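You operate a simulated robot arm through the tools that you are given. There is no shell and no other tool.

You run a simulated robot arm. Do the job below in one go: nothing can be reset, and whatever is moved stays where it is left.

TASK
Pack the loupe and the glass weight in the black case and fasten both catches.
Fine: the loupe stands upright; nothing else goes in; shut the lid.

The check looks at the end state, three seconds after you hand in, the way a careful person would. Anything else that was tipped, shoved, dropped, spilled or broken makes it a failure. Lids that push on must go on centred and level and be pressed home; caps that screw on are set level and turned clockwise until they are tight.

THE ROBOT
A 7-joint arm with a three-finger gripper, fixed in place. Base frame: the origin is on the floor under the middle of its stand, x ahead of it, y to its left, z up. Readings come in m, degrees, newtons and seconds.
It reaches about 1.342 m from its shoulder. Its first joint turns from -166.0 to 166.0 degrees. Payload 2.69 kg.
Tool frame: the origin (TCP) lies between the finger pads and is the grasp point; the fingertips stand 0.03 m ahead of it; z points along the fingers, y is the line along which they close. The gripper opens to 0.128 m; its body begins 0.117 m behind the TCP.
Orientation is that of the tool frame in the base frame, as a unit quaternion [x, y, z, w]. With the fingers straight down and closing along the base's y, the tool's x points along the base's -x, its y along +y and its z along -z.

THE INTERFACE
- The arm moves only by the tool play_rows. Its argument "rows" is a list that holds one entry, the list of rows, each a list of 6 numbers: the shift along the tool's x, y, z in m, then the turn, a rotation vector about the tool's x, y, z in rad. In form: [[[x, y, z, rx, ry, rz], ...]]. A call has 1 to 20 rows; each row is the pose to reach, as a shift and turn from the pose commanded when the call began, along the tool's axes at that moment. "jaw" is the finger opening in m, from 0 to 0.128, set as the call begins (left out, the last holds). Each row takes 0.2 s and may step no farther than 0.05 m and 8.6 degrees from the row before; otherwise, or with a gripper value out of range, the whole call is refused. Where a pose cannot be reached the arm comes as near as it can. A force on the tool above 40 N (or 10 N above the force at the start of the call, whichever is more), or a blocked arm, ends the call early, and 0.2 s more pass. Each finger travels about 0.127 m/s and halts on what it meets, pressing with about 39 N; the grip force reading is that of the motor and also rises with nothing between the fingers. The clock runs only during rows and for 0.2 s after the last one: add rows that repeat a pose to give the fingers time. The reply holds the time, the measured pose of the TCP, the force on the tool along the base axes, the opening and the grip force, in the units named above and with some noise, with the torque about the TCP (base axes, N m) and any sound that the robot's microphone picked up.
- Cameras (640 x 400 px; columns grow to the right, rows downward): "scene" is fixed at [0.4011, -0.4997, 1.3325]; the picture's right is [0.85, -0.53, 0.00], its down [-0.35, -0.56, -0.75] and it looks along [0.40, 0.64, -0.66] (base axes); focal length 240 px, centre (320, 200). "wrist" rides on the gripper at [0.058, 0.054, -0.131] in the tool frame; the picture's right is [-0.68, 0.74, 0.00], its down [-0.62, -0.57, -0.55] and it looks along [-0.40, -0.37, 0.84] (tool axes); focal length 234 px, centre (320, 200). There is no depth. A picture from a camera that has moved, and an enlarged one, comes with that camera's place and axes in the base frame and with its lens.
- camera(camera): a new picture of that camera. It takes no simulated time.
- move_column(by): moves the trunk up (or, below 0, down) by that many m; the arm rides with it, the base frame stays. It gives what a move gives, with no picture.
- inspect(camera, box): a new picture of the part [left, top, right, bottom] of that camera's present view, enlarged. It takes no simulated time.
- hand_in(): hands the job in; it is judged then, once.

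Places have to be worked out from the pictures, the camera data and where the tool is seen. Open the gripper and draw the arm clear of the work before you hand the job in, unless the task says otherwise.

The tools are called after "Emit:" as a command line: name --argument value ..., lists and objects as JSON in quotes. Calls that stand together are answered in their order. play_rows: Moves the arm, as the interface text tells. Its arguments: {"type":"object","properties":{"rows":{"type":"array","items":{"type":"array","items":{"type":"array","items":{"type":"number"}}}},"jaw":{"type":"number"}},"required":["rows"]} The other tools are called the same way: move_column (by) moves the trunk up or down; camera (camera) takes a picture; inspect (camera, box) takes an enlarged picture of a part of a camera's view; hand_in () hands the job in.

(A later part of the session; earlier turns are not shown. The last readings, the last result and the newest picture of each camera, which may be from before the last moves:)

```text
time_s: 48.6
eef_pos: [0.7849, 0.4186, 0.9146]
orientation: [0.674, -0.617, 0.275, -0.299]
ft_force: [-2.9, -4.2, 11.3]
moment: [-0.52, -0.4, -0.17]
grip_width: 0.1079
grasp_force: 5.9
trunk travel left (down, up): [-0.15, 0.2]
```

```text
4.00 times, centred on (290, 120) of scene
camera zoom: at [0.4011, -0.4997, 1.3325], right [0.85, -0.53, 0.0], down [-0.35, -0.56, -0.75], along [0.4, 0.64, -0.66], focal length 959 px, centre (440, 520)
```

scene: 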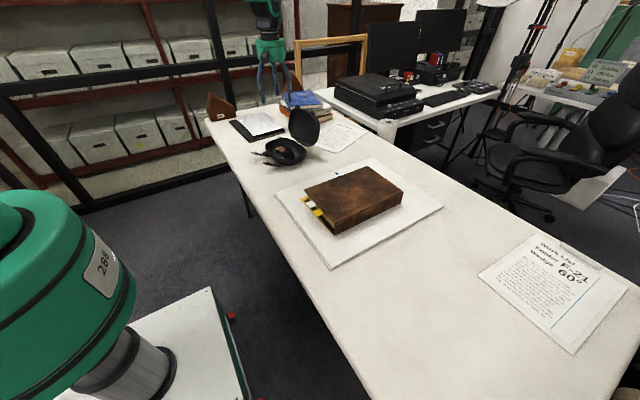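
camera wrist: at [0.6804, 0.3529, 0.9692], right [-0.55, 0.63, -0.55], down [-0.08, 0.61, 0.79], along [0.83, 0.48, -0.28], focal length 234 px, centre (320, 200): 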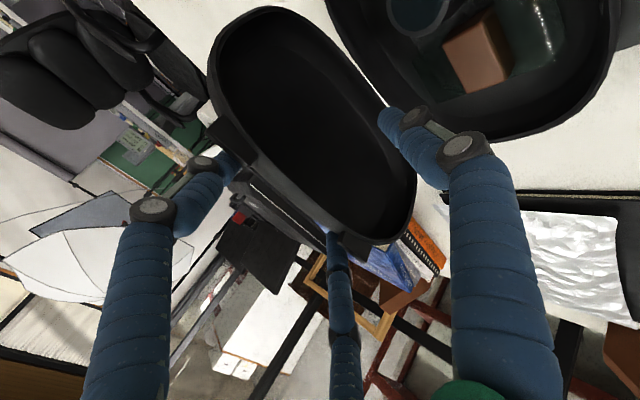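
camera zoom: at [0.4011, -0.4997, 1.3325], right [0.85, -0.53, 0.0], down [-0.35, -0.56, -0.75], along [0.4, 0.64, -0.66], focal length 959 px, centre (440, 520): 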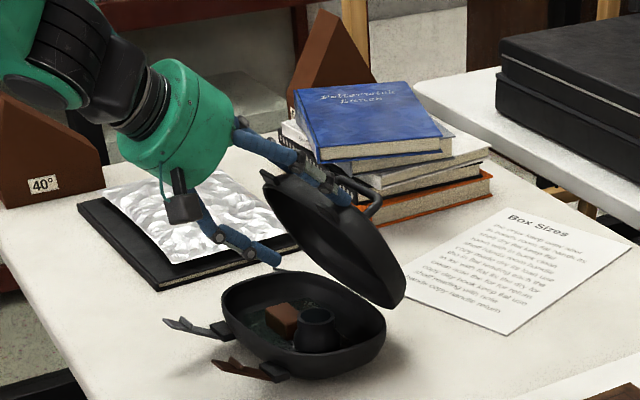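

The lid follows in a controlled way (now roughly 62°). I keep translating along the arc.

Emit:
play_rows --rows '[[[0, 0.0125, -0.0045, 0, 0, 0], [0, 0.0252, -0.0086, 0, 0, 0], [0, 0.0379, -0.0122, 0, 0, 0], [0, 0.0379, -0.0122, 0, 0, 0]]]'

Emit:
camera --camera "wrist"

Emit:
inspect --camera "scene" --box '[240, 70, 340, 170]'

```text
time_s: 49.6
eef_pos: [0.7504, 0.416, 0.892]
orientation: [0.674, -0.618, 0.274, -0.3]
ft_force: [-4.5, -4.0, 6.1]
moment: [-0.29, -0.24, -0.31]
grip_width: 0.1053
grasp_force: 3.9
trunk travel left (down, up): [-0.15, 0.2]
```

```text
taken
camera wrist: at [0.6247, 0.3485, 0.9411], right [-0.55, 0.63, -0.55], down [-0.08, 0.61, 0.79], along [0.83, 0.48, -0.28], focal length 234 px, centre (320, 200)
```

wrist: 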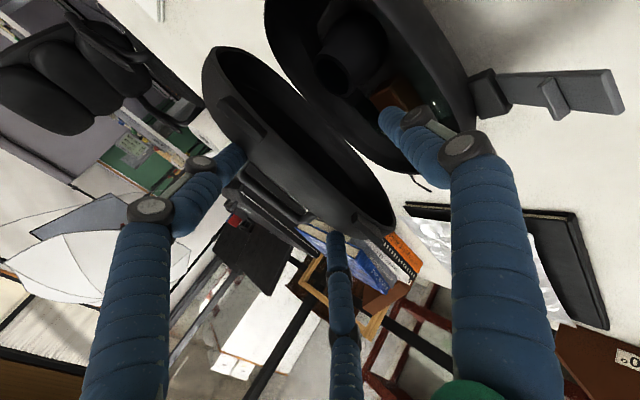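

```text
4.00 times, centred on (290, 120) of scene
camera zoom: at [0.4011, -0.4997, 1.3325], right [0.85, -0.53, 0.0], down [-0.35, -0.56, -0.75], along [0.4, 0.64, -0.66], focal length 959 px, centre (440, 520)
```

zoom: 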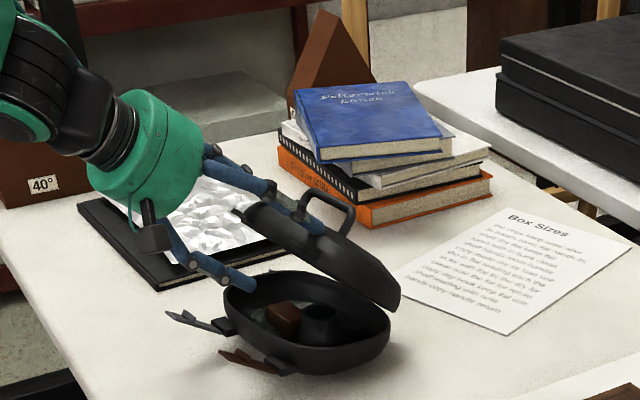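

The lid is now at roughly 45°. I check whether the case itself has shifted, by viewing the same region as at the start.

Emit:
inspect --camera "scene" --box '[225, 120, 305, 170]'

Emit:
inspect --camera "scene" --box '[265, 105, 345, 170]'

```text
8.00 times, centred on (265, 145) of scene
camera zoom: at [0.4011, -0.4997, 1.3325], right [0.85, -0.53, 0.0], down [-0.35, -0.56, -0.75], along [0.4, 0.64, -0.66], focal length 1918 px, centre (760, 640)
```

zoom: 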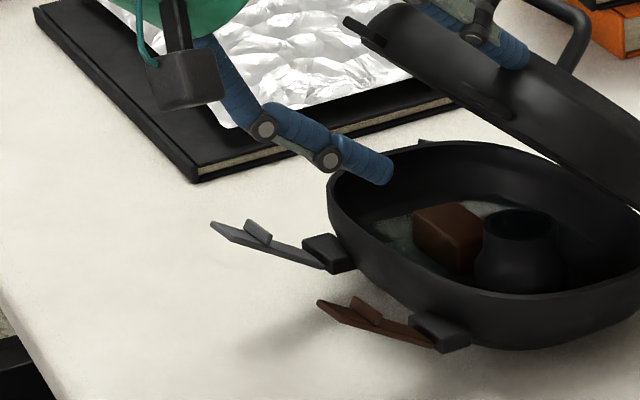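

```text
6.15 times, centred on (305, 138) of scene
camera zoom: at [0.4011, -0.4997, 1.3325], right [0.85, -0.53, 0.0], down [-0.35, -0.56, -0.75], along [0.4, 0.64, -0.66], focal length 1476 px, centre (412, 585)
```

zoom: 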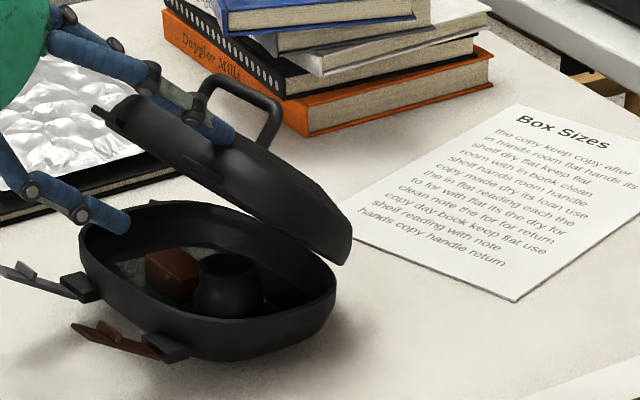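

The case front has lifted slightly: my fingertip is pressing axially into the handle leg and tipping the base back. I ease the tool back along its axis to remove that push and let the case settle.

Emit:
play_rows --rows '[[[0, 0, -0.005, 0, 0, 0], [0, 0, -0.01, 0, 0, 0], [0, 0, -0.015, 0, 0, 0], [0, 0, -0.02, 0, 0, 0], [0, 0, -0.02, 0, 0, 0]]]'

Emit:
inspect --camera "scene" --box '[225, 120, 305, 170]'

Emit:
inspect --camera "scene" --box '[265, 105, 345, 170]'

Emit:
camera --camera "wrist"

```text
time_s: 50.8
eef_pos: [0.7355, 0.4153, 0.9069]
orientation: [0.673, -0.617, 0.275, -0.3]
ft_force: [-0.6, 0.3, -0.3]
moment: [0.05, 0.01, -0.03]
grip_width: 0.1
grasp_force: 0.0
trunk travel left (down, up): [-0.15, 0.2]
```

```text
8.00 times, centred on (265, 145) of scene
camera zoom: at [0.4011, -0.4997, 1.3325], right [0.85, -0.53, 0.0], down [-0.35, -0.56, -0.75], along [0.4, 0.64, -0.66], focal length 1918 px, centre (760, 640)
```

zoom: 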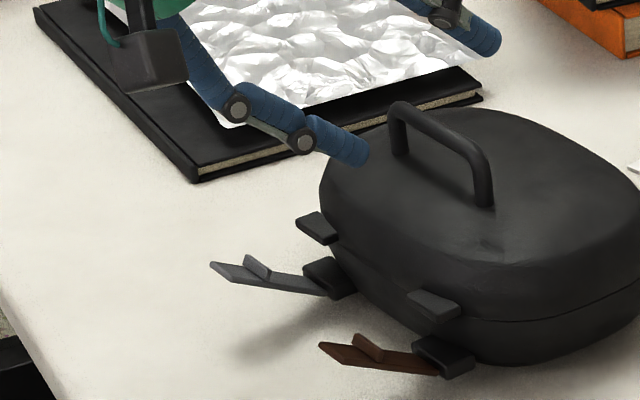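

```text
6.15 times, centred on (305, 138) of scene
camera zoom: at [0.4011, -0.4997, 1.3325], right [0.85, -0.53, 0.0], down [-0.35, -0.56, -0.75], along [0.4, 0.64, -0.66], focal length 1476 px, centre (412, 585)
```

zoom: 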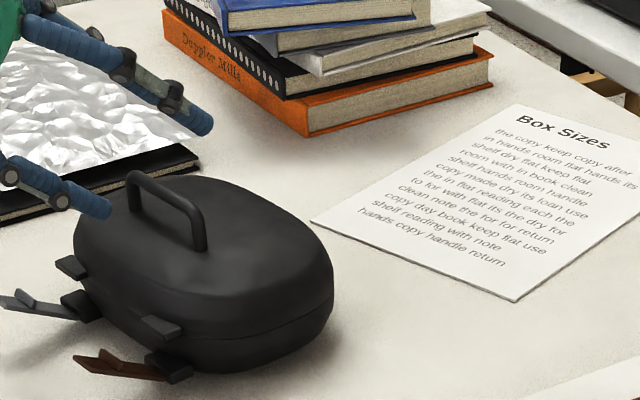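

```text
taken
camera wrist: at [0.6097, 0.3469, 0.9543], right [-0.55, 0.63, -0.55], down [-0.08, 0.61, 0.79], along [0.83, 0.48, -0.28], focal length 234 px, centre (320, 200)
```

wrist: 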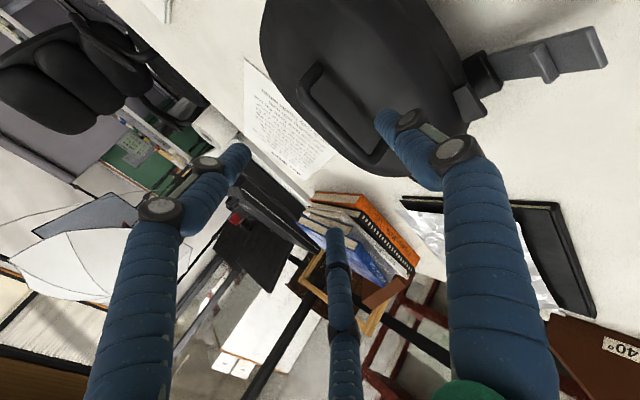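

The lid slipped off the fingertip and is now down on the base, and the case has settled flat within several mm of its old place. I inspect the seam and the catches closely.

Emit:
inspect --camera "scene" --box '[255, 130, 325, 172]'

Emit:
inspect --camera "wrist" --box '[240, 0, 640, 200]'

```text
9.14 times, centred on (290, 151) of scene
camera zoom: at [0.4011, -0.4997, 1.3325], right [0.85, -0.53, 0.0], down [-0.35, -0.56, -0.75], along [0.4, 0.64, -0.66], focal length 2192 px, centre (594, 648)
```

zoom: 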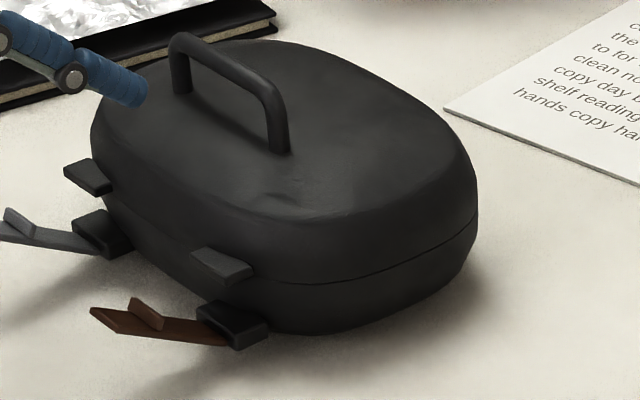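

```text
1.60 times, centred on (440, 100) of wrist
camera zoom: at [0.6097, 0.3469, 0.9543], right [-0.55, 0.63, -0.55], down [-0.08, 0.61, 0.79], along [0.83, 0.48, -0.28], focal length 375 px, centre (128, 360)
```

zoom: 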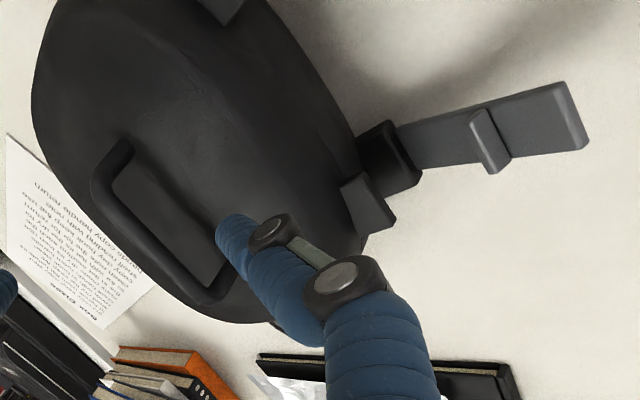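

The lid sits level with a thin even seam. Next the catches: I back the tool out, away from the case along its own axis, then come to a viewpoint in front to measure the levers.

Emit:
play_rows --rows '[[[0, 0, -0.04, 0, 0, 0], [0, 0, -0.08, 0, 0, 0], [0, 0.01, -0.11, 0, 0, 0], [0, 0.05, -0.115, 0, 0, 0], [0, 0.09, -0.118, 0, 0, 0], [0.001, 0.1162, -0.1184, 0, 0, 0], [0.001, 0.1162, -0.1184, 0, 0, 0]]]'

Emit:
camera --camera "wrist"

Emit:
camera --camera "scene"

```text
time_s: 52.4
eef_pos: [0.5712, 0.4005, 0.9004]
orientation: [0.674, -0.617, 0.275, -0.299]
ft_force: [-0.6, 0.0, -0.3]
moment: [0.01, -0.01, 0.02]
grip_width: 0.1001
grasp_force: 0.0
trunk travel left (down, up): [-0.15, 0.2]
```

```text
taken
camera wrist: at [0.4453, 0.332, 0.9484], right [-0.55, 0.63, -0.55], down [-0.08, 0.61, 0.79], along [0.83, 0.48, -0.28], focal length 234 px, centre (320, 200)
```

wrist: 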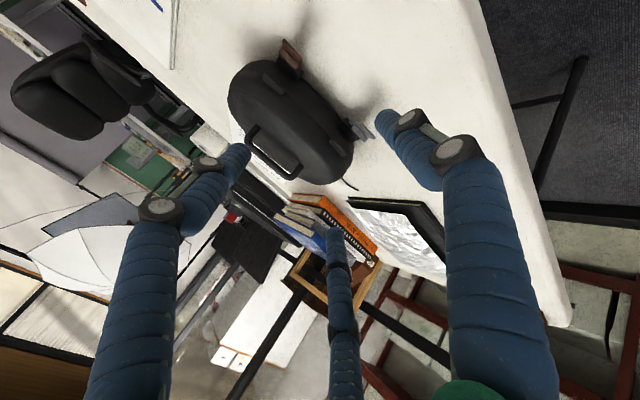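

```text
taken
```

scene: 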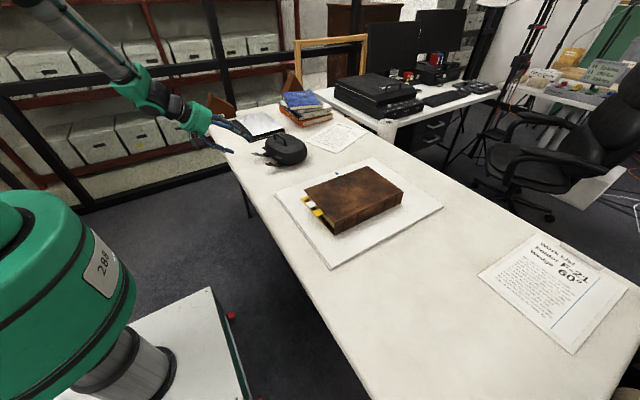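

I enlarge the front of the case from this viewpoint and from the scene camera.

Emit:
inspect --camera "wrist" --box '[215, 25, 390, 195]'

Emit:
inspect --camera "scene" --box '[245, 130, 315, 175]'

```text
2.35 times, centred on (302, 110) of wrist
camera zoom: at [0.4453, 0.332, 0.9484], right [-0.55, 0.63, -0.55], down [-0.08, 0.61, 0.79], along [0.83, 0.48, -0.28], focal length 551 px, centre (361, 412)
```

zoom: 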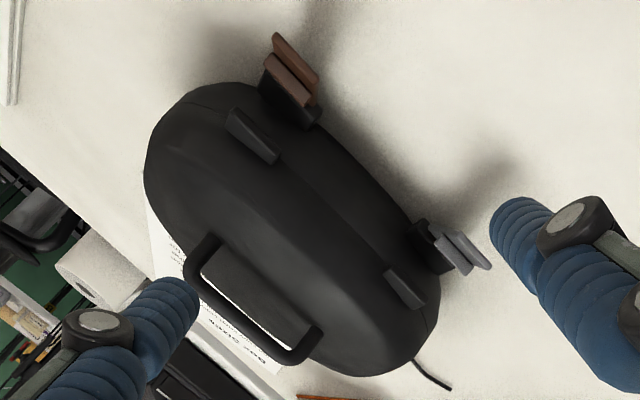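

```text
8.89 times, centred on (280, 152) of scene
camera zoom: at [0.4011, -0.4997, 1.3325], right [0.85, -0.53, 0.0], down [-0.35, -0.56, -0.75], along [0.4, 0.64, -0.66], focal length 2132 px, centre (676, 622)
```

zoom: 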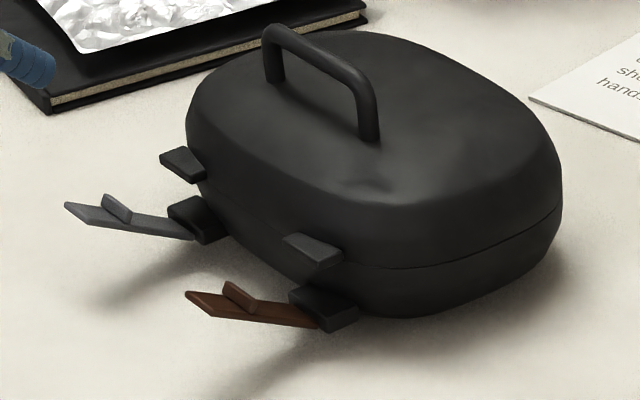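

I triangulate the case again: it turned slightly, to a yaw of about 11–12°. The levers' tips are at about (0.6595, 0.333, 0.788) brown and (0.639, 0.441, 0.79) grey, with pivots near (0.722, 0.346, 0.747) and (0.697, 0.452, 0.748). I close the fingers, add 6.5° yaw to match, and move to a stand-off in front of the brown lever.

Emit:
play_rows --rows '[[[0.0269, 0.0085, 0.0207, 0, -0.0281, -0.0253], [0.0537, 0.017, 0.0413, 0, -0.0562, -0.0506], [0.0806, 0.0255, 0.062, 0, -0.0843, -0.0759], [0.0806, 0.0255, 0.062, 0, -0.0843, -0.0759]]]' --jaw 0.003

Emit:
camera --camera "wrist"

Emit:
inspect --camera "scene" --box '[220, 110, 320, 180]'

```text
time_s: 53.4
eef_pos: [0.6067, 0.3243, 0.8395]
orientation: [0.707, -0.578, 0.258, -0.315]
ft_force: [0.6, -0.6, -0.5]
moment: [0.02, -0.03, 0.03]
grip_width: 0.0029
grasp_force: 0.1
trunk travel left (down, up): [-0.15, 0.2]
```

```text
taken
camera wrist: at [0.488, 0.2406, 0.8865], right [-0.62, 0.56, -0.55], down [-0.15, 0.6, 0.79], along [0.77, 0.57, -0.28], focal length 234 px, centre (320, 200)
```

wrist: 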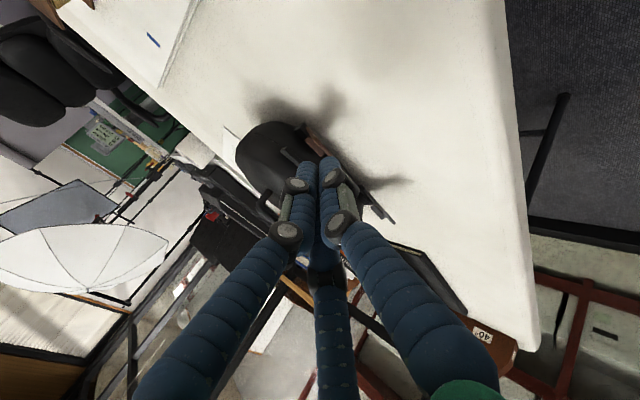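

```text
5.71 times, centred on (270, 145) of scene
camera zoom: at [0.4011, -0.4997, 1.3325], right [0.85, -0.53, 0.0], down [-0.35, -0.56, -0.75], along [0.4, 0.64, -0.66], focal length 1370 px, centre (606, 514)
```

zoom: 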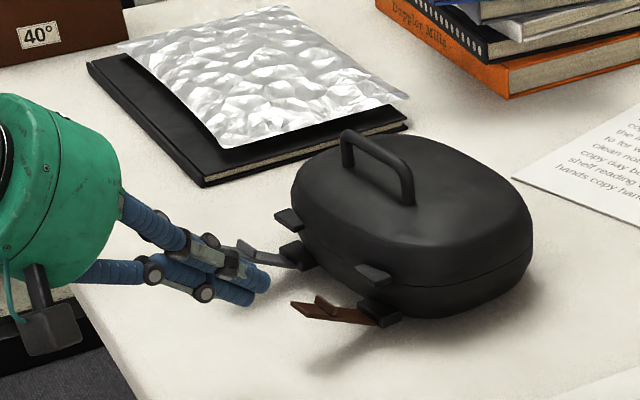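

The predicted tip position matches the picture, so the calibration is good. I lower the closed fingers in front of and below the brown lever's tip.

Emit:
play_rows --rows '[[[0, 0.0149, 0.0134, 0, 0, 0], [0, 0.0297, 0.0268, 0, 0, 0], [0, 0.0416, 0.0375, 0, 0, 0], [0, 0.0416, 0.0375, 0, 0, 0]]]'

Emit:
inspect --camera "scene" --box '[235, 130, 305, 180]'

Emit:
camera --camera "wrist"

```text
time_s: 54.4
eef_pos: [0.6065, 0.3208, 0.7817]
orientation: [0.708, -0.578, 0.257, -0.314]
ft_force: [-0.3, -0.3, 0.6]
moment: [0.0, -0.01, -0.04]
grip_width: 0.0028
grasp_force: 0.1
trunk travel left (down, up): [-0.15, 0.2]
```

```text
8.00 times, centred on (270, 155) of scene
camera zoom: at [0.4011, -0.4997, 1.3325], right [0.85, -0.53, 0.0], down [-0.35, -0.56, -0.75], along [0.4, 0.64, -0.66], focal length 1918 px, centre (720, 560)
```

zoom: 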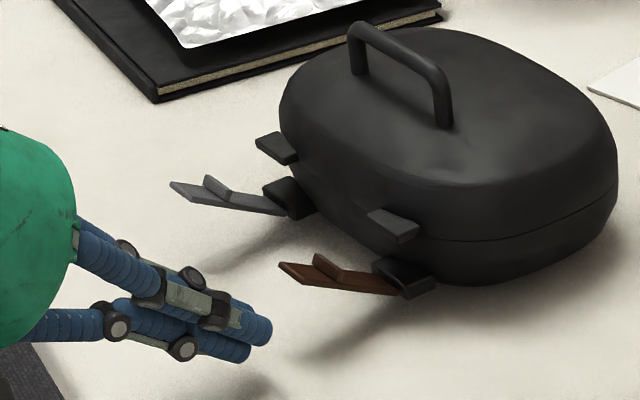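

```text
taken
camera wrist: at [0.4895, 0.2394, 0.8296], right [-0.62, 0.56, -0.55], down [-0.15, 0.6, 0.79], along [0.77, 0.57, -0.28], focal length 234 px, centre (320, 200)
```

wrist: 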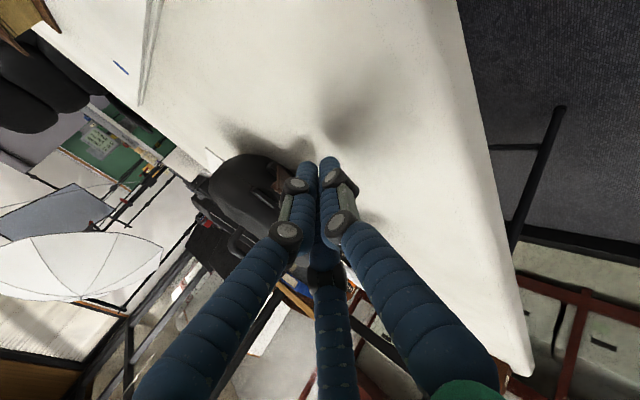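

The tips are just outside and below the brown lever, clear of the table. I slide in under the lever.

Emit:
play_rows --rows '[[[0, 0.0037, 0.0033, 0, 0, 0], [0, -0.0047, 0.0126, 0, 0, 0], [0, -0.013, 0.0219, 0, 0, 0], [0, -0.013, 0.0219, 0, 0, 0]]]'

Emit:
inspect --camera "scene" --box '[235, 130, 305, 180]'

```text
time_s: 55.4
eef_pos: [0.6322, 0.3268, 0.7777]
orientation: [0.707, -0.578, 0.258, -0.314]
ft_force: [-0.4, -0.1, 0.4]
moment: [0.02, 0.03, -0.01]
grip_width: 0.003
grasp_force: 0.0
trunk travel left (down, up): [-0.15, 0.2]
```

```text
8.00 times, centred on (270, 155) of scene
camera zoom: at [0.4011, -0.4997, 1.3325], right [0.85, -0.53, 0.0], down [-0.35, -0.56, -0.75], along [0.4, 0.64, -0.66], focal length 1918 px, centre (720, 560)
```

zoom: 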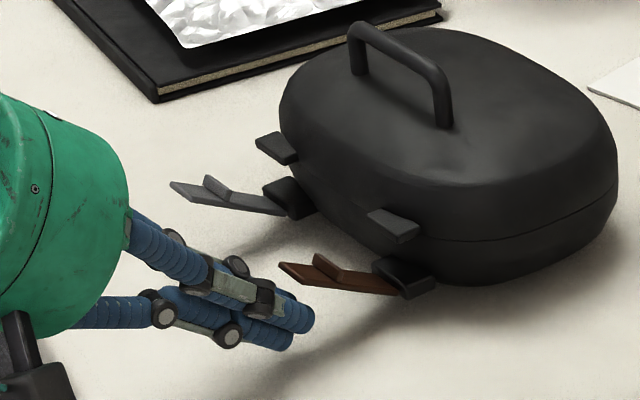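

The tips are under the lever's outer end. I now lift along an arc about its pivot, first to about 50°.

Emit:
play_rows --rows '[[[0, -0.0051, 0.0017, 0, 0, 0], [0, -0.0136, -0.0023, 0, 0, 0], [0, -0.0245, -0.0056, 0, 0, 0], [0, -0.0245, -0.0056, 0, 0, 0]]]'

Emit:
inspect --camera "scene" --box '[235, 130, 305, 180]'

```text
time_s: 56.4
eef_pos: [0.6442, 0.3297, 0.8005]
orientation: [0.707, -0.578, 0.257, -0.314]
ft_force: [-0.4, -0.2, -0.5]
moment: [0.0, 0.0, 0.0]
grip_width: 0.0032
grasp_force: 0.1
trunk travel left (down, up): [-0.15, 0.2]
```

```text
8.00 times, centred on (270, 155) of scene
camera zoom: at [0.4011, -0.4997, 1.3325], right [0.85, -0.53, 0.0], down [-0.35, -0.56, -0.75], along [0.4, 0.64, -0.66], focal length 1918 px, centre (720, 560)
```

zoom: 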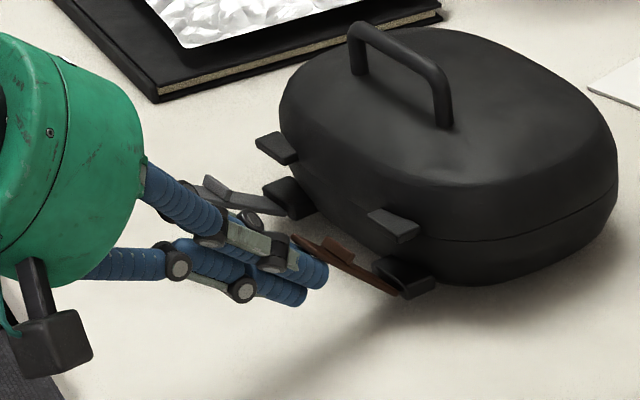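

The lever is swinging up freely. I continue the arc to about 75°.

Emit:
play_rows --rows '[[[0, -0.0058, -0.0008, 0, 0, 0], [0, -0.0115, -0.0015, 0, 0, 0], [0, -0.0173, -0.0012, 0, 0, 0], [0, -0.023, -0.0009, 0, 0, 0], [0, -0.0286, 0.0003, 0, 0, 0], [0, -0.0286, 0.0003, 0, 0, 0]]]'

Emit:
inspect --camera "scene" --box '[235, 130, 305, 180]'

Emit:
camera --camera "wrist"

```text
time_s: 57.8
eef_pos: [0.6642, 0.3334, 0.8203]
orientation: [0.707, -0.579, 0.258, -0.315]
ft_force: [0.0, -0.8, -0.1]
moment: [0.0, -0.01, -0.02]
grip_width: 0.0031
grasp_force: 0.0
trunk travel left (down, up): [-0.15, 0.2]
```

```text
8.00 times, centred on (270, 155) of scene
camera zoom: at [0.4011, -0.4997, 1.3325], right [0.85, -0.53, 0.0], down [-0.35, -0.56, -0.75], along [0.4, 0.64, -0.66], focal length 1918 px, centre (720, 560)
```

zoom: 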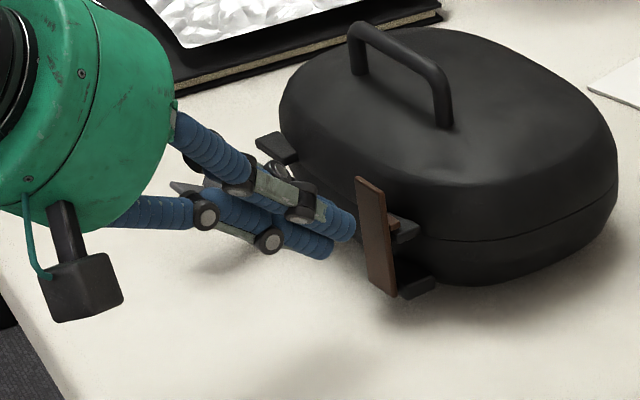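

```text
taken
camera wrist: at [0.5456, 0.2507, 0.8674], right [-0.62, 0.56, -0.55], down [-0.15, 0.6, 0.79], along [0.77, 0.57, -0.28], focal length 234 px, centre (320, 200)
```

wrist: 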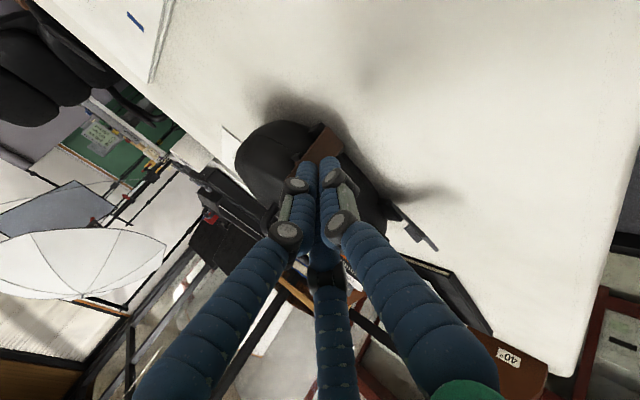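

The brown lever is now nearly vertical with its ridge at the tab, seemingly ahead of my finger. I zoom in to judge whether it is hooked.

Emit:
inspect --camera "scene" --box '[270, 145, 300, 170]'

Emit:
inspect --camera "wrist" --box '[250, 90, 400, 200]'

```text
16.00 times, centred on (285, 158) of scene
camera zoom: at [0.4011, -0.4997, 1.3325], right [0.85, -0.53, 0.0], down [-0.35, -0.56, -0.75], along [0.4, 0.64, -0.66], focal length 3837 px, centre (880, 880)
```

zoom: 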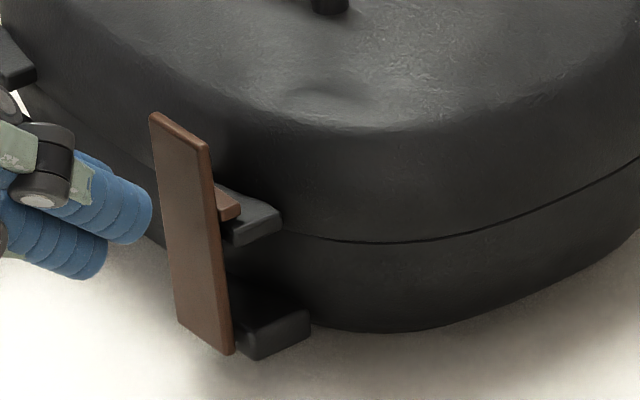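

```text
3.64 times, centred on (325, 145) of wrist
camera zoom: at [0.5456, 0.2507, 0.8674], right [-0.62, 0.56, -0.55], down [-0.15, 0.6, 0.79], along [0.77, 0.57, -0.28], focal length 852 px, centre (302, 400)
```

zoom: 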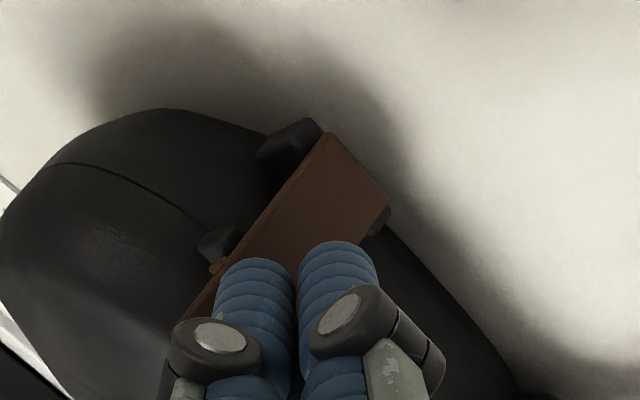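

The brown lever stands vertical with its ridge over the lid's tab. No click was reported, so I press it gently home, watching the force.

Emit:
play_rows --rows '[[[0, -0.0067, 0.0074, 0, 0, 0], [0, -0.0107, 0.0119, 0, 0, 0], [0, -0.0134, 0.0149, 0, 0, 0], [0, -0.0147, 0.0163, 0, 0, 0], [0, -0.0161, 0.0178, 0, 0, 0]]]'

Emit:
inspect --camera "scene" --box '[270, 145, 300, 170]'

```text
time_s: 59.0
eef_pos: [0.6869, 0.3383, 0.8199]
orientation: [0.708, -0.578, 0.258, -0.314]
ft_force: [-1.8, 1.0, 1.0]
moment: [0.01, 0.0, 0.01]
grip_width: 0.0027
grasp_force: 0.1
trunk travel left (down, up): [-0.15, 0.2]
```

```text
16.00 times, centred on (285, 158) of scene
camera zoom: at [0.4011, -0.4997, 1.3325], right [0.85, -0.53, 0.0], down [-0.35, -0.56, -0.75], along [0.4, 0.64, -0.66], focal length 3837 px, centre (880, 880)
```

zoom: 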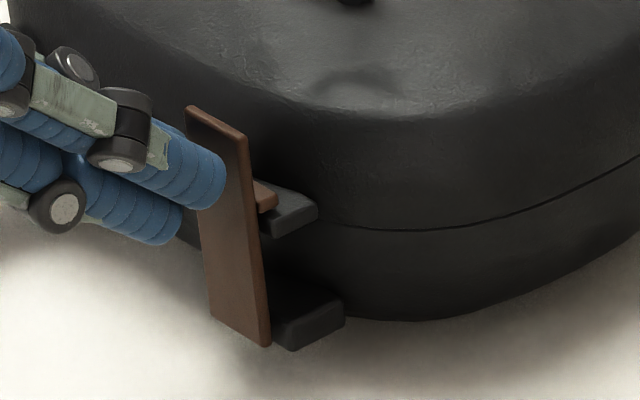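

The case slid about 9 mm under only about 2 N while the lever stayed fixed upright, so the lever is at its stop with the ridge over the tab. I back away and check that it stays.

Emit:
play_rows --rows '[[[0, 0.0134, -0.0149, 0, 0, 0], [0, 0.0178, -0.0405, 0, 0, 0], [0, 0.0178, -0.0647, 0, 0, 0], [0, 0.0178, -0.0647, 0, 0, 0]]]'

Emit:
camera --camera "wrist"

Emit:
inspect --camera "scene" --box '[240, 130, 320, 180]'

Emit:
inspect --camera "scene" --box '[270, 145, 300, 170]'

```text
time_s: 60.0
eef_pos: [0.6267, 0.3262, 0.8507]
orientation: [0.708, -0.578, 0.258, -0.315]
ft_force: [-0.8, -0.2, 0.4]
moment: [0.02, -0.02, -0.02]
grip_width: 0.0029
grasp_force: 0.1
trunk travel left (down, up): [-0.15, 0.2]
```

```text
taken
camera wrist: at [0.5082, 0.2434, 0.8986], right [-0.62, 0.56, -0.55], down [-0.15, 0.6, 0.79], along [0.77, 0.57, -0.28], focal length 234 px, centre (320, 200)
```

wrist: 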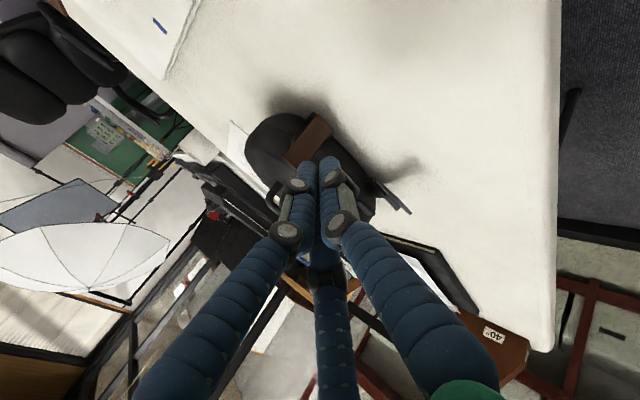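

```text
8.00 times, centred on (280, 155) of scene
camera zoom: at [0.4011, -0.4997, 1.3325], right [0.85, -0.53, 0.0], down [-0.35, -0.56, -0.75], along [0.4, 0.64, -0.66], focal length 1918 px, centre (640, 560)
```

zoom: 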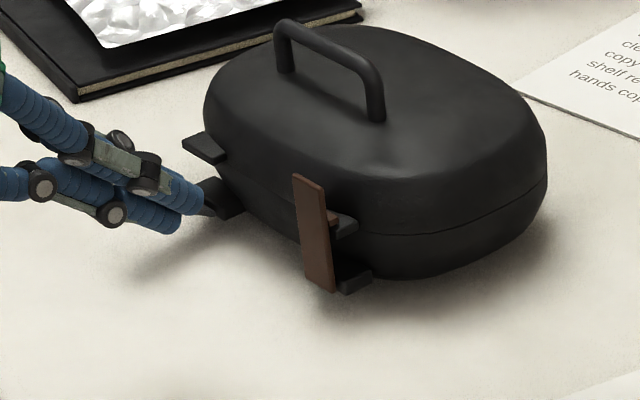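

```text
16.00 times, centred on (285, 158) of scene
camera zoom: at [0.4011, -0.4997, 1.3325], right [0.85, -0.53, 0.0], down [-0.35, -0.56, -0.75], along [0.4, 0.64, -0.66], focal length 3837 px, centre (880, 880)
```

zoom: 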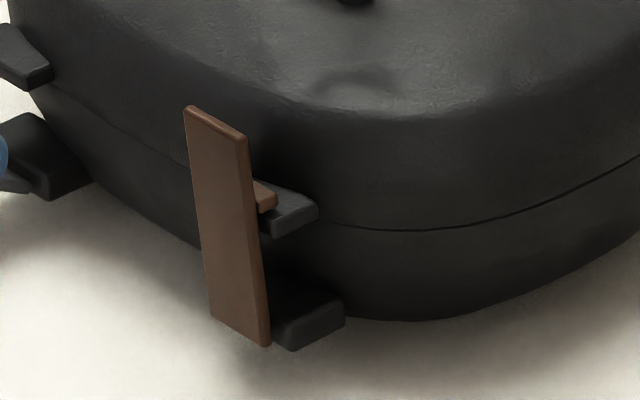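

The brown catch stays upright and hooked on its own. For the grey one I need a fresh measurement, so I move back to the viewpoint and open the fingers for a clear view.

Emit:
play_rows --rows '[[[-0.02, -0.0025, -0.03, 0, 0, 0], [-0.05, -0.006, -0.05, 0, 0, 0], [-0.0839, -0.0104, -0.0627, 0, 0, 0], [-0.0839, -0.0104, -0.0627, 0, 0, 0], [-0.0839, -0.0104, -0.0627, 0, 0, 0]]]' --jaw 0.1

Emit:
camera --camera "wrist"

Emit:
inspect --camera "wrist" --box '[240, 40, 400, 200]'

Emit:
inspect --camera "scene" --box '[245, 130, 315, 175]'

```text
time_s: 61.2
eef_pos: [0.5704, 0.4004, 0.9014]
orientation: [0.708, -0.578, 0.257, -0.315]
ft_force: [0.5, 0.3, -0.4]
moment: [0.01, 0.02, -0.02]
grip_width: 0.1001
grasp_force: 0.1
trunk travel left (down, up): [-0.15, 0.2]
```

```text
taken
camera wrist: at [0.4537, 0.318, 0.9489], right [-0.62, 0.56, -0.55], down [-0.15, 0.6, 0.79], along [0.77, 0.57, -0.28], focal length 234 px, centre (320, 200)
```

wrist: 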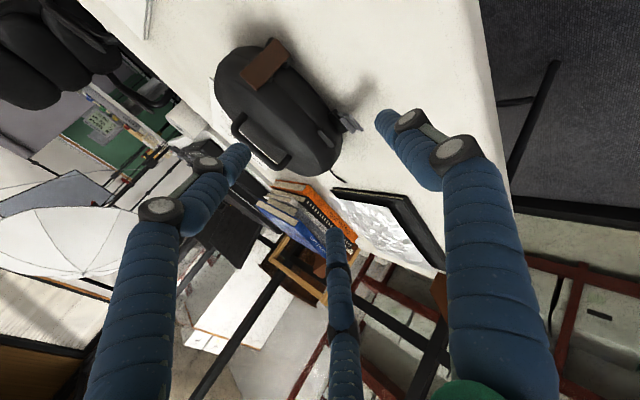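

```text
2.50 times, centred on (320, 120) of wrist
camera zoom: at [0.4537, 0.318, 0.9489], right [-0.62, 0.56, -0.55], down [-0.15, 0.6, 0.79], along [0.77, 0.57, -0.28], focal length 585 px, centre (320, 400)
```

zoom: 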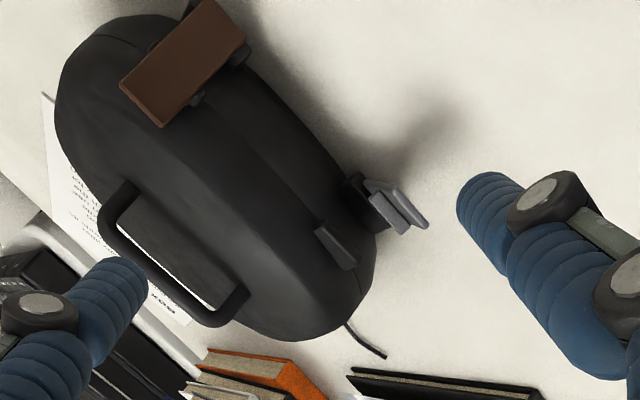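

```text
8.89 times, centred on (280, 152) of scene
camera zoom: at [0.4011, -0.4997, 1.3325], right [0.85, -0.53, 0.0], down [-0.35, -0.56, -0.75], along [0.4, 0.64, -0.66], focal length 2132 px, centre (676, 622)
```

zoom: 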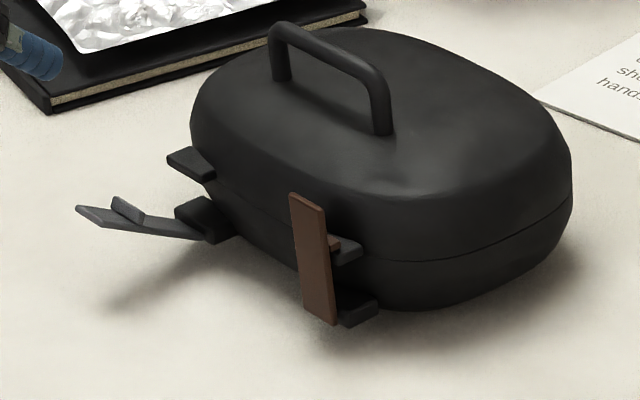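

The fresh fix gives a case yaw of about 14.7°, the grey pivot near (0.702, 0.448, 0.748) and the tip near (0.644, 0.435, 0.789). I close the fingers, trim the yaw by 3.2°, and go to the stand-off in front of the grey lever.

Emit:
play_rows --rows '[[[0, 0, 0, 0, 0, 0], [0, 0, 0, 0, 0, 0], [-0.0046, 0.0104, 0.019, 0, -0.0138, -0.0125], [-0.0092, 0.0209, 0.0379, 0, -0.0277, -0.0249], [-0.0138, 0.0313, 0.0569, 0, -0.0415, -0.0374], [-0.0138, 0.0313, 0.0569, 0, -0.0415, -0.0374]]]' --jaw 0.003

Emit:
inspect --camera "scene" --box '[230, 125, 310, 180]'

```text
time_s: 62.6
eef_pos: [0.5906, 0.4182, 0.8412]
orientation: [0.723, -0.558, 0.249, -0.322]
ft_force: [-0.6, 0.4, -0.9]
moment: [-0.04, -0.01, -0.01]
grip_width: 0.0029
grasp_force: 0.1
trunk travel left (down, up): [-0.15, 0.2]
```

```text
7.27 times, centred on (270, 152) of scene
camera zoom: at [0.4011, -0.4997, 1.3325], right [0.85, -0.53, 0.0], down [-0.35, -0.56, -0.75], along [0.4, 0.64, -0.66], focal length 1744 px, centre (684, 546)
```

zoom: 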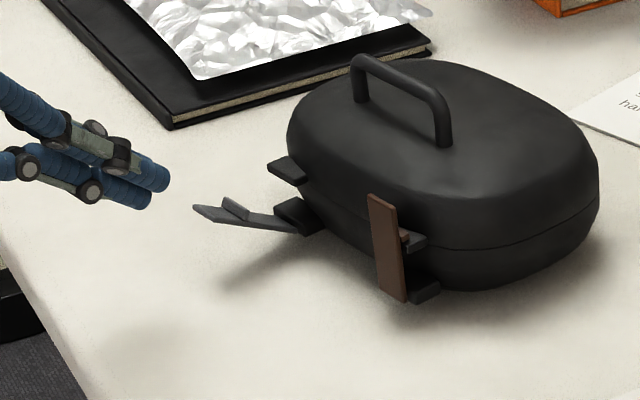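

Aligned. I lower in front of the grey lever and slide in under its tip.

Emit:
play_rows --rows '[[[0, 0.0149, 0.0134, 0, 0, 0], [0, 0.0297, 0.0268, 0, 0, 0], [0, 0.0446, 0.0401, 0, 0, 0], [0, 0.0362, 0.0494, 0, 0, 0], [0, 0.0279, 0.0587, 0, 0, 0], [0, 0.0279, 0.0587, 0, 0, 0]]]'

Emit:
inspect --camera "scene" --box '[230, 125, 310, 180]'

```text
time_s: 64.0
eef_pos: [0.6142, 0.4243, 0.7784]
orientation: [0.723, -0.558, 0.25, -0.322]
ft_force: [0.0, -0.5, 0.5]
moment: [0.0, -0.01, 0.02]
grip_width: 0.0032
grasp_force: 0.0
trunk travel left (down, up): [-0.15, 0.2]
```

```text
7.27 times, centred on (270, 152) of scene
camera zoom: at [0.4011, -0.4997, 1.3325], right [0.85, -0.53, 0.0], down [-0.35, -0.56, -0.75], along [0.4, 0.64, -0.66], focal length 1744 px, centre (684, 546)
```

zoom: 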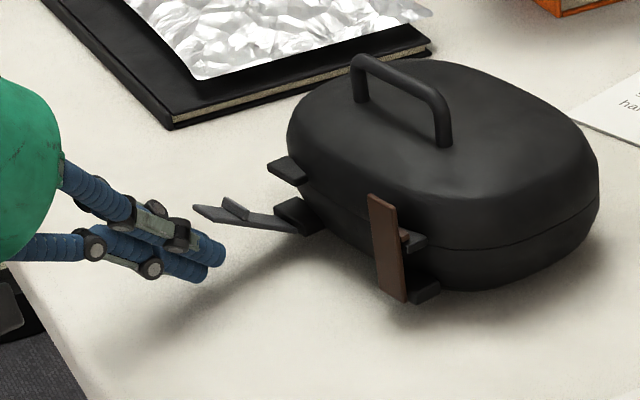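

Same pre-contact geometry as before. I lift along the arc, first to about 50°.

Emit:
play_rows --rows '[[[0, -0.0051, 0.0017, 0, 0, 0], [0, -0.0136, -0.0023, 0, 0, 0], [0, -0.0245, -0.0056, 0, 0, 0], [0, -0.0245, -0.0056, 0, 0, 0]]]'

Emit:
inspect --camera "scene" --box '[230, 125, 310, 180]'

```text
time_s: 65.0
eef_pos: [0.6269, 0.4283, 0.8015]
orientation: [0.724, -0.558, 0.248, -0.321]
ft_force: [-0.6, -0.7, 0.4]
moment: [-0.01, 0.03, 0.03]
grip_width: 0.0028
grasp_force: 0.1
trunk travel left (down, up): [-0.15, 0.2]
```

```text
7.27 times, centred on (270, 152) of scene
camera zoom: at [0.4011, -0.4997, 1.3325], right [0.85, -0.53, 0.0], down [-0.35, -0.56, -0.75], along [0.4, 0.64, -0.66], focal length 1744 px, centre (684, 546)
```

zoom: 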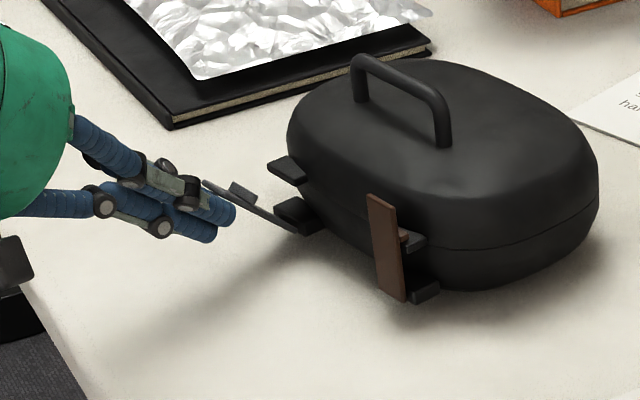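

The grey lever is rising freely and the case hasn't moved. I continue the arc in smaller pieces.

Emit:
play_rows --rows '[[[0, -0.0058, -0.0008, 0, 0, 0], [0, -0.0115, -0.0015, 0, 0, 0], [0, -0.0173, -0.0012, 0, 0, 0], [0, -0.0173, -0.0012, 0, 0, 0]]]'

Emit:
inspect --camera "scene" --box '[230, 125, 310, 180]'

```text
time_s: 66.0
eef_pos: [0.6376, 0.4302, 0.8144]
orientation: [0.724, -0.558, 0.248, -0.321]
ft_force: [1.1, -0.4, -0.7]
moment: [-0.03, 0.01, -0.03]
grip_width: 0.0036
grasp_force: 0.5
trunk travel left (down, up): [-0.15, 0.2]
```

```text
7.27 times, centred on (270, 152) of scene
camera zoom: at [0.4011, -0.4997, 1.3325], right [0.85, -0.53, 0.0], down [-0.35, -0.56, -0.75], along [0.4, 0.64, -0.66], focal length 1744 px, centre (684, 546)
```

zoom: 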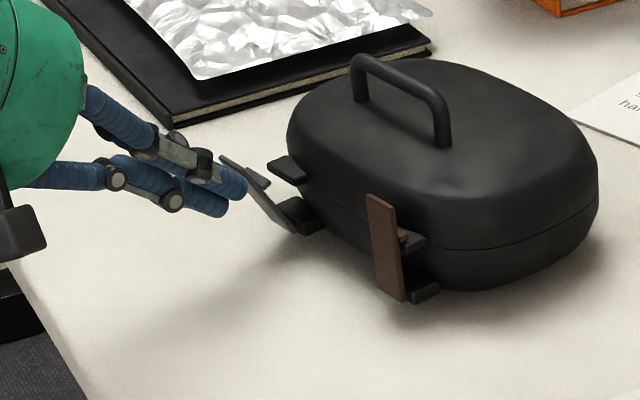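

The lever is at about 62°. I go on in small steps.

Emit:
play_rows --rows '[[[0, -0.0029, 0.0001, 0, 0, 0], [0, -0.0057, 0.0003, 0, 0, 0], [0, -0.0085, 0.0009, 0, 0, 0], [0, -0.0085, 0.0009, 0, 0, 0]]]'

Emit:
inspect --camera "scene" --box '[240, 130, 300, 170]'

```text
time_s: 67.0
eef_pos: [0.6436, 0.4327, 0.8198]
orientation: [0.723, -0.558, 0.248, -0.322]
ft_force: [0.5, -2.8, 0.1]
moment: [0.0, 0.03, -0.06]
grip_width: 0.0037
grasp_force: 0.7
trunk travel left (down, up): [-0.15, 0.2]
```

```text
10.00 times, centred on (270, 150) of scene
camera zoom: at [0.4011, -0.4997, 1.3325], right [0.85, -0.53, 0.0], down [-0.35, -0.56, -0.75], along [0.4, 0.64, -0.66], focal length 2398 px, centre (820, 700)
```

zoom: 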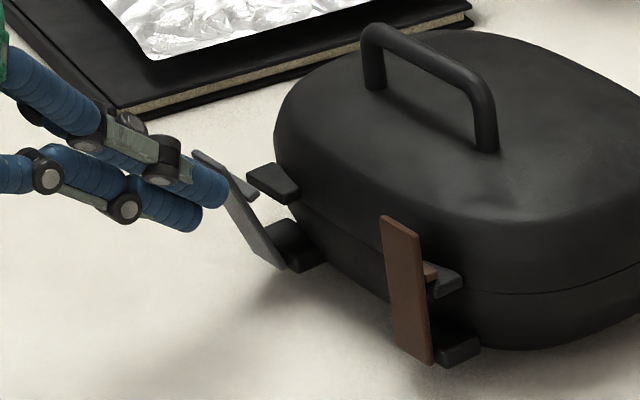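

The ridge is approaching the tab. I push a little further along the arc.

Emit:
play_rows --rows '[[[0, -0.0028, 0.0006, 0, 0, 0], [0, -0.0056, 0.0013, 0, 0, 0], [0, -0.0084, 0.0019, 0, 0, 0], [0, -0.0084, 0.0019, 0, 0, 0]]]'

Emit:
inspect --camera "scene" --box '[240, 130, 300, 170]'

```text
time_s: 68.0
eef_pos: [0.6496, 0.4328, 0.8259]
orientation: [0.723, -0.559, 0.248, -0.322]
ft_force: [0.1, -0.8, -0.8]
moment: [-0.01, 0.02, -0.03]
grip_width: 0.0029
grasp_force: 0.2
trunk travel left (down, up): [-0.15, 0.2]
```

```text
10.00 times, centred on (270, 150) of scene
camera zoom: at [0.4011, -0.4997, 1.3325], right [0.85, -0.53, 0.0], down [-0.35, -0.56, -0.75], along [0.4, 0.64, -0.66], focal length 2398 px, centre (820, 700)
```

zoom: 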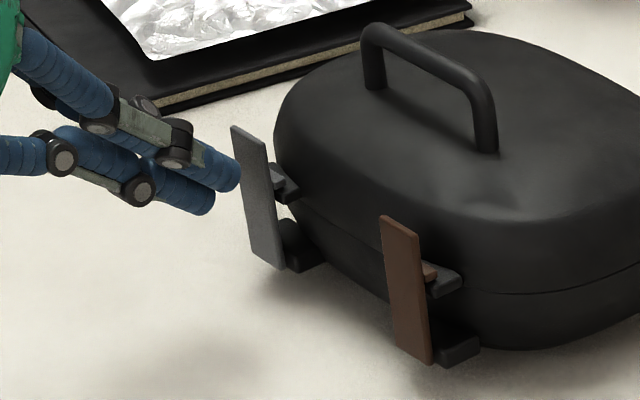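

The grey lever snapped upright with its ridge over the tab, the same posture as the brown one. I zoom in on both to compare.

Emit:
inspect --camera "scene" --box '[258, 138, 292, 172]'

Emit:
inspect --camera "scene" --box '[255, 138, 280, 162]'

```text
11.76 times, centred on (275, 155) of scene
camera zoom: at [0.4011, -0.4997, 1.3325], right [0.85, -0.53, 0.0], down [-0.35, -0.56, -0.75], along [0.4, 0.64, -0.66], focal length 2821 px, centre (849, 729)
```

zoom: 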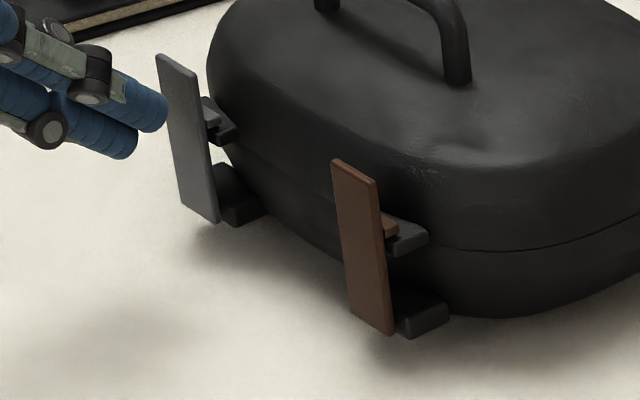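

```text
16.00 times, centred on (268, 150) of scene
camera zoom: at [0.4011, -0.4997, 1.3325], right [0.85, -0.53, 0.0], down [-0.35, -0.56, -0.75], along [0.4, 0.64, -0.66], focal length 3837 px, centre (1160, 1000)
```

zoom: 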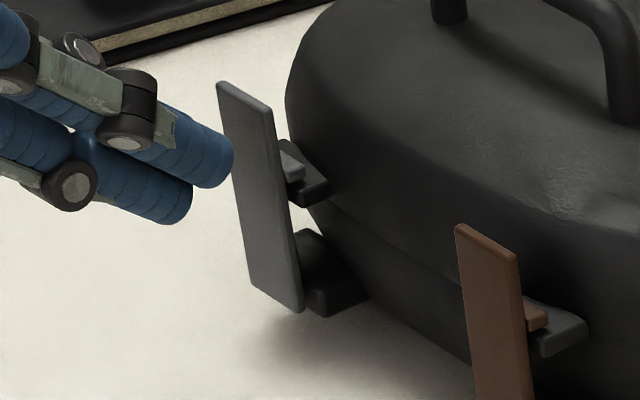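

Both levers are vertical with ridges seated over the lid tabs. I back the tool away in front, then up, leaving the catches untouched.

Emit:
play_rows --rows '[[[0, 0.0201, -0.0223, 0, 0, 0], [0, 0.0401, -0.0446, 0, 0, 0], [0, 0.0178, -0.0647, 0, 0, 0], [0, -0.0045, -0.0848, 0, 0, 0], [0, -0.0268, -0.1049, 0, 0, 0], [0, -0.0491, -0.125, 0, 0, 0], [0, -0.0491, -0.125, 0, 0, 0]]]'

Emit:
camera --camera "scene"

Emit:
inspect --camera "scene" --box '[245, 130, 315, 175]'

```text
time_s: 69.6
eef_pos: [0.593, 0.419, 0.9461]
orientation: [0.723, -0.558, 0.248, -0.323]
ft_force: [0.5, 0.1, 0.3]
moment: [0.05, 0.01, 0.01]
grip_width: 0.003
grasp_force: 0.1
trunk travel left (down, up): [-0.15, 0.2]
```

```text
taken
```

scene: 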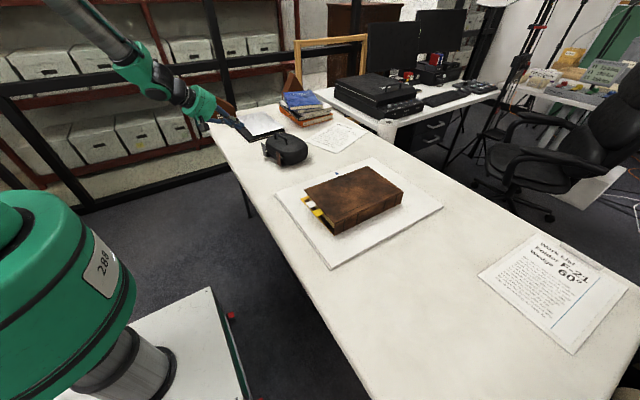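

```text
8.89 times, centred on (280, 152) of scene
camera zoom: at [0.4011, -0.4997, 1.3325], right [0.85, -0.53, 0.0], down [-0.35, -0.56, -0.75], along [0.4, 0.64, -0.66], focal length 2132 px, centre (676, 622)
```

zoom: 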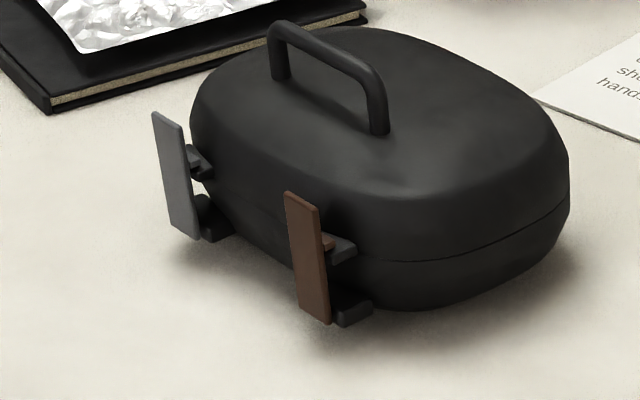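

Both catches hold upright. I open the gripper and take a wrist view to confirm the seam and catches from the other side.

Emit:
play_rows --rows '[[[0, 0, 0, 0, 0, 0], [0, 0, 0, 0, 0, 0], [0, 0, 0, 0, 0, 0], [0, 0, 0, 0, 0, 0]]]' --jaw 0.11

Emit:
camera --camera "wrist"

Emit:
inspect --camera "wrist" --box '[230, 40, 380, 190]'

```text
time_s: 70.6
eef_pos: [0.5926, 0.4183, 0.9455]
orientation: [0.723, -0.558, 0.248, -0.323]
ft_force: [0.1, 0.6, -0.1]
moment: [0.04, 0.0, 0.0]
grip_width: 0.1099
grasp_force: 0.1
trunk travel left (down, up): [-0.15, 0.2]
```

```text
taken
camera wrist: at [0.4801, 0.3291, 0.9936], right [-0.65, 0.53, -0.55], down [-0.18, 0.59, 0.79], along [0.74, 0.61, -0.28], focal length 234 px, centre (320, 200)
```

wrist: 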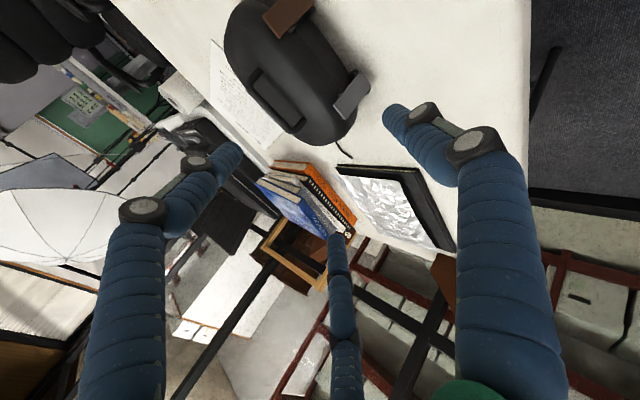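

```text
2.67 times, centred on (305, 115) of wrist
camera zoom: at [0.4801, 0.3291, 0.9936], right [-0.65, 0.53, -0.55], down [-0.18, 0.59, 0.79], along [0.74, 0.61, -0.28], focal length 624 px, centre (360, 427)
```

zoom: 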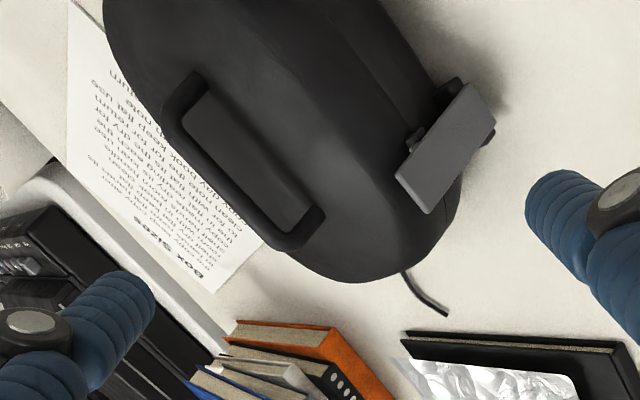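

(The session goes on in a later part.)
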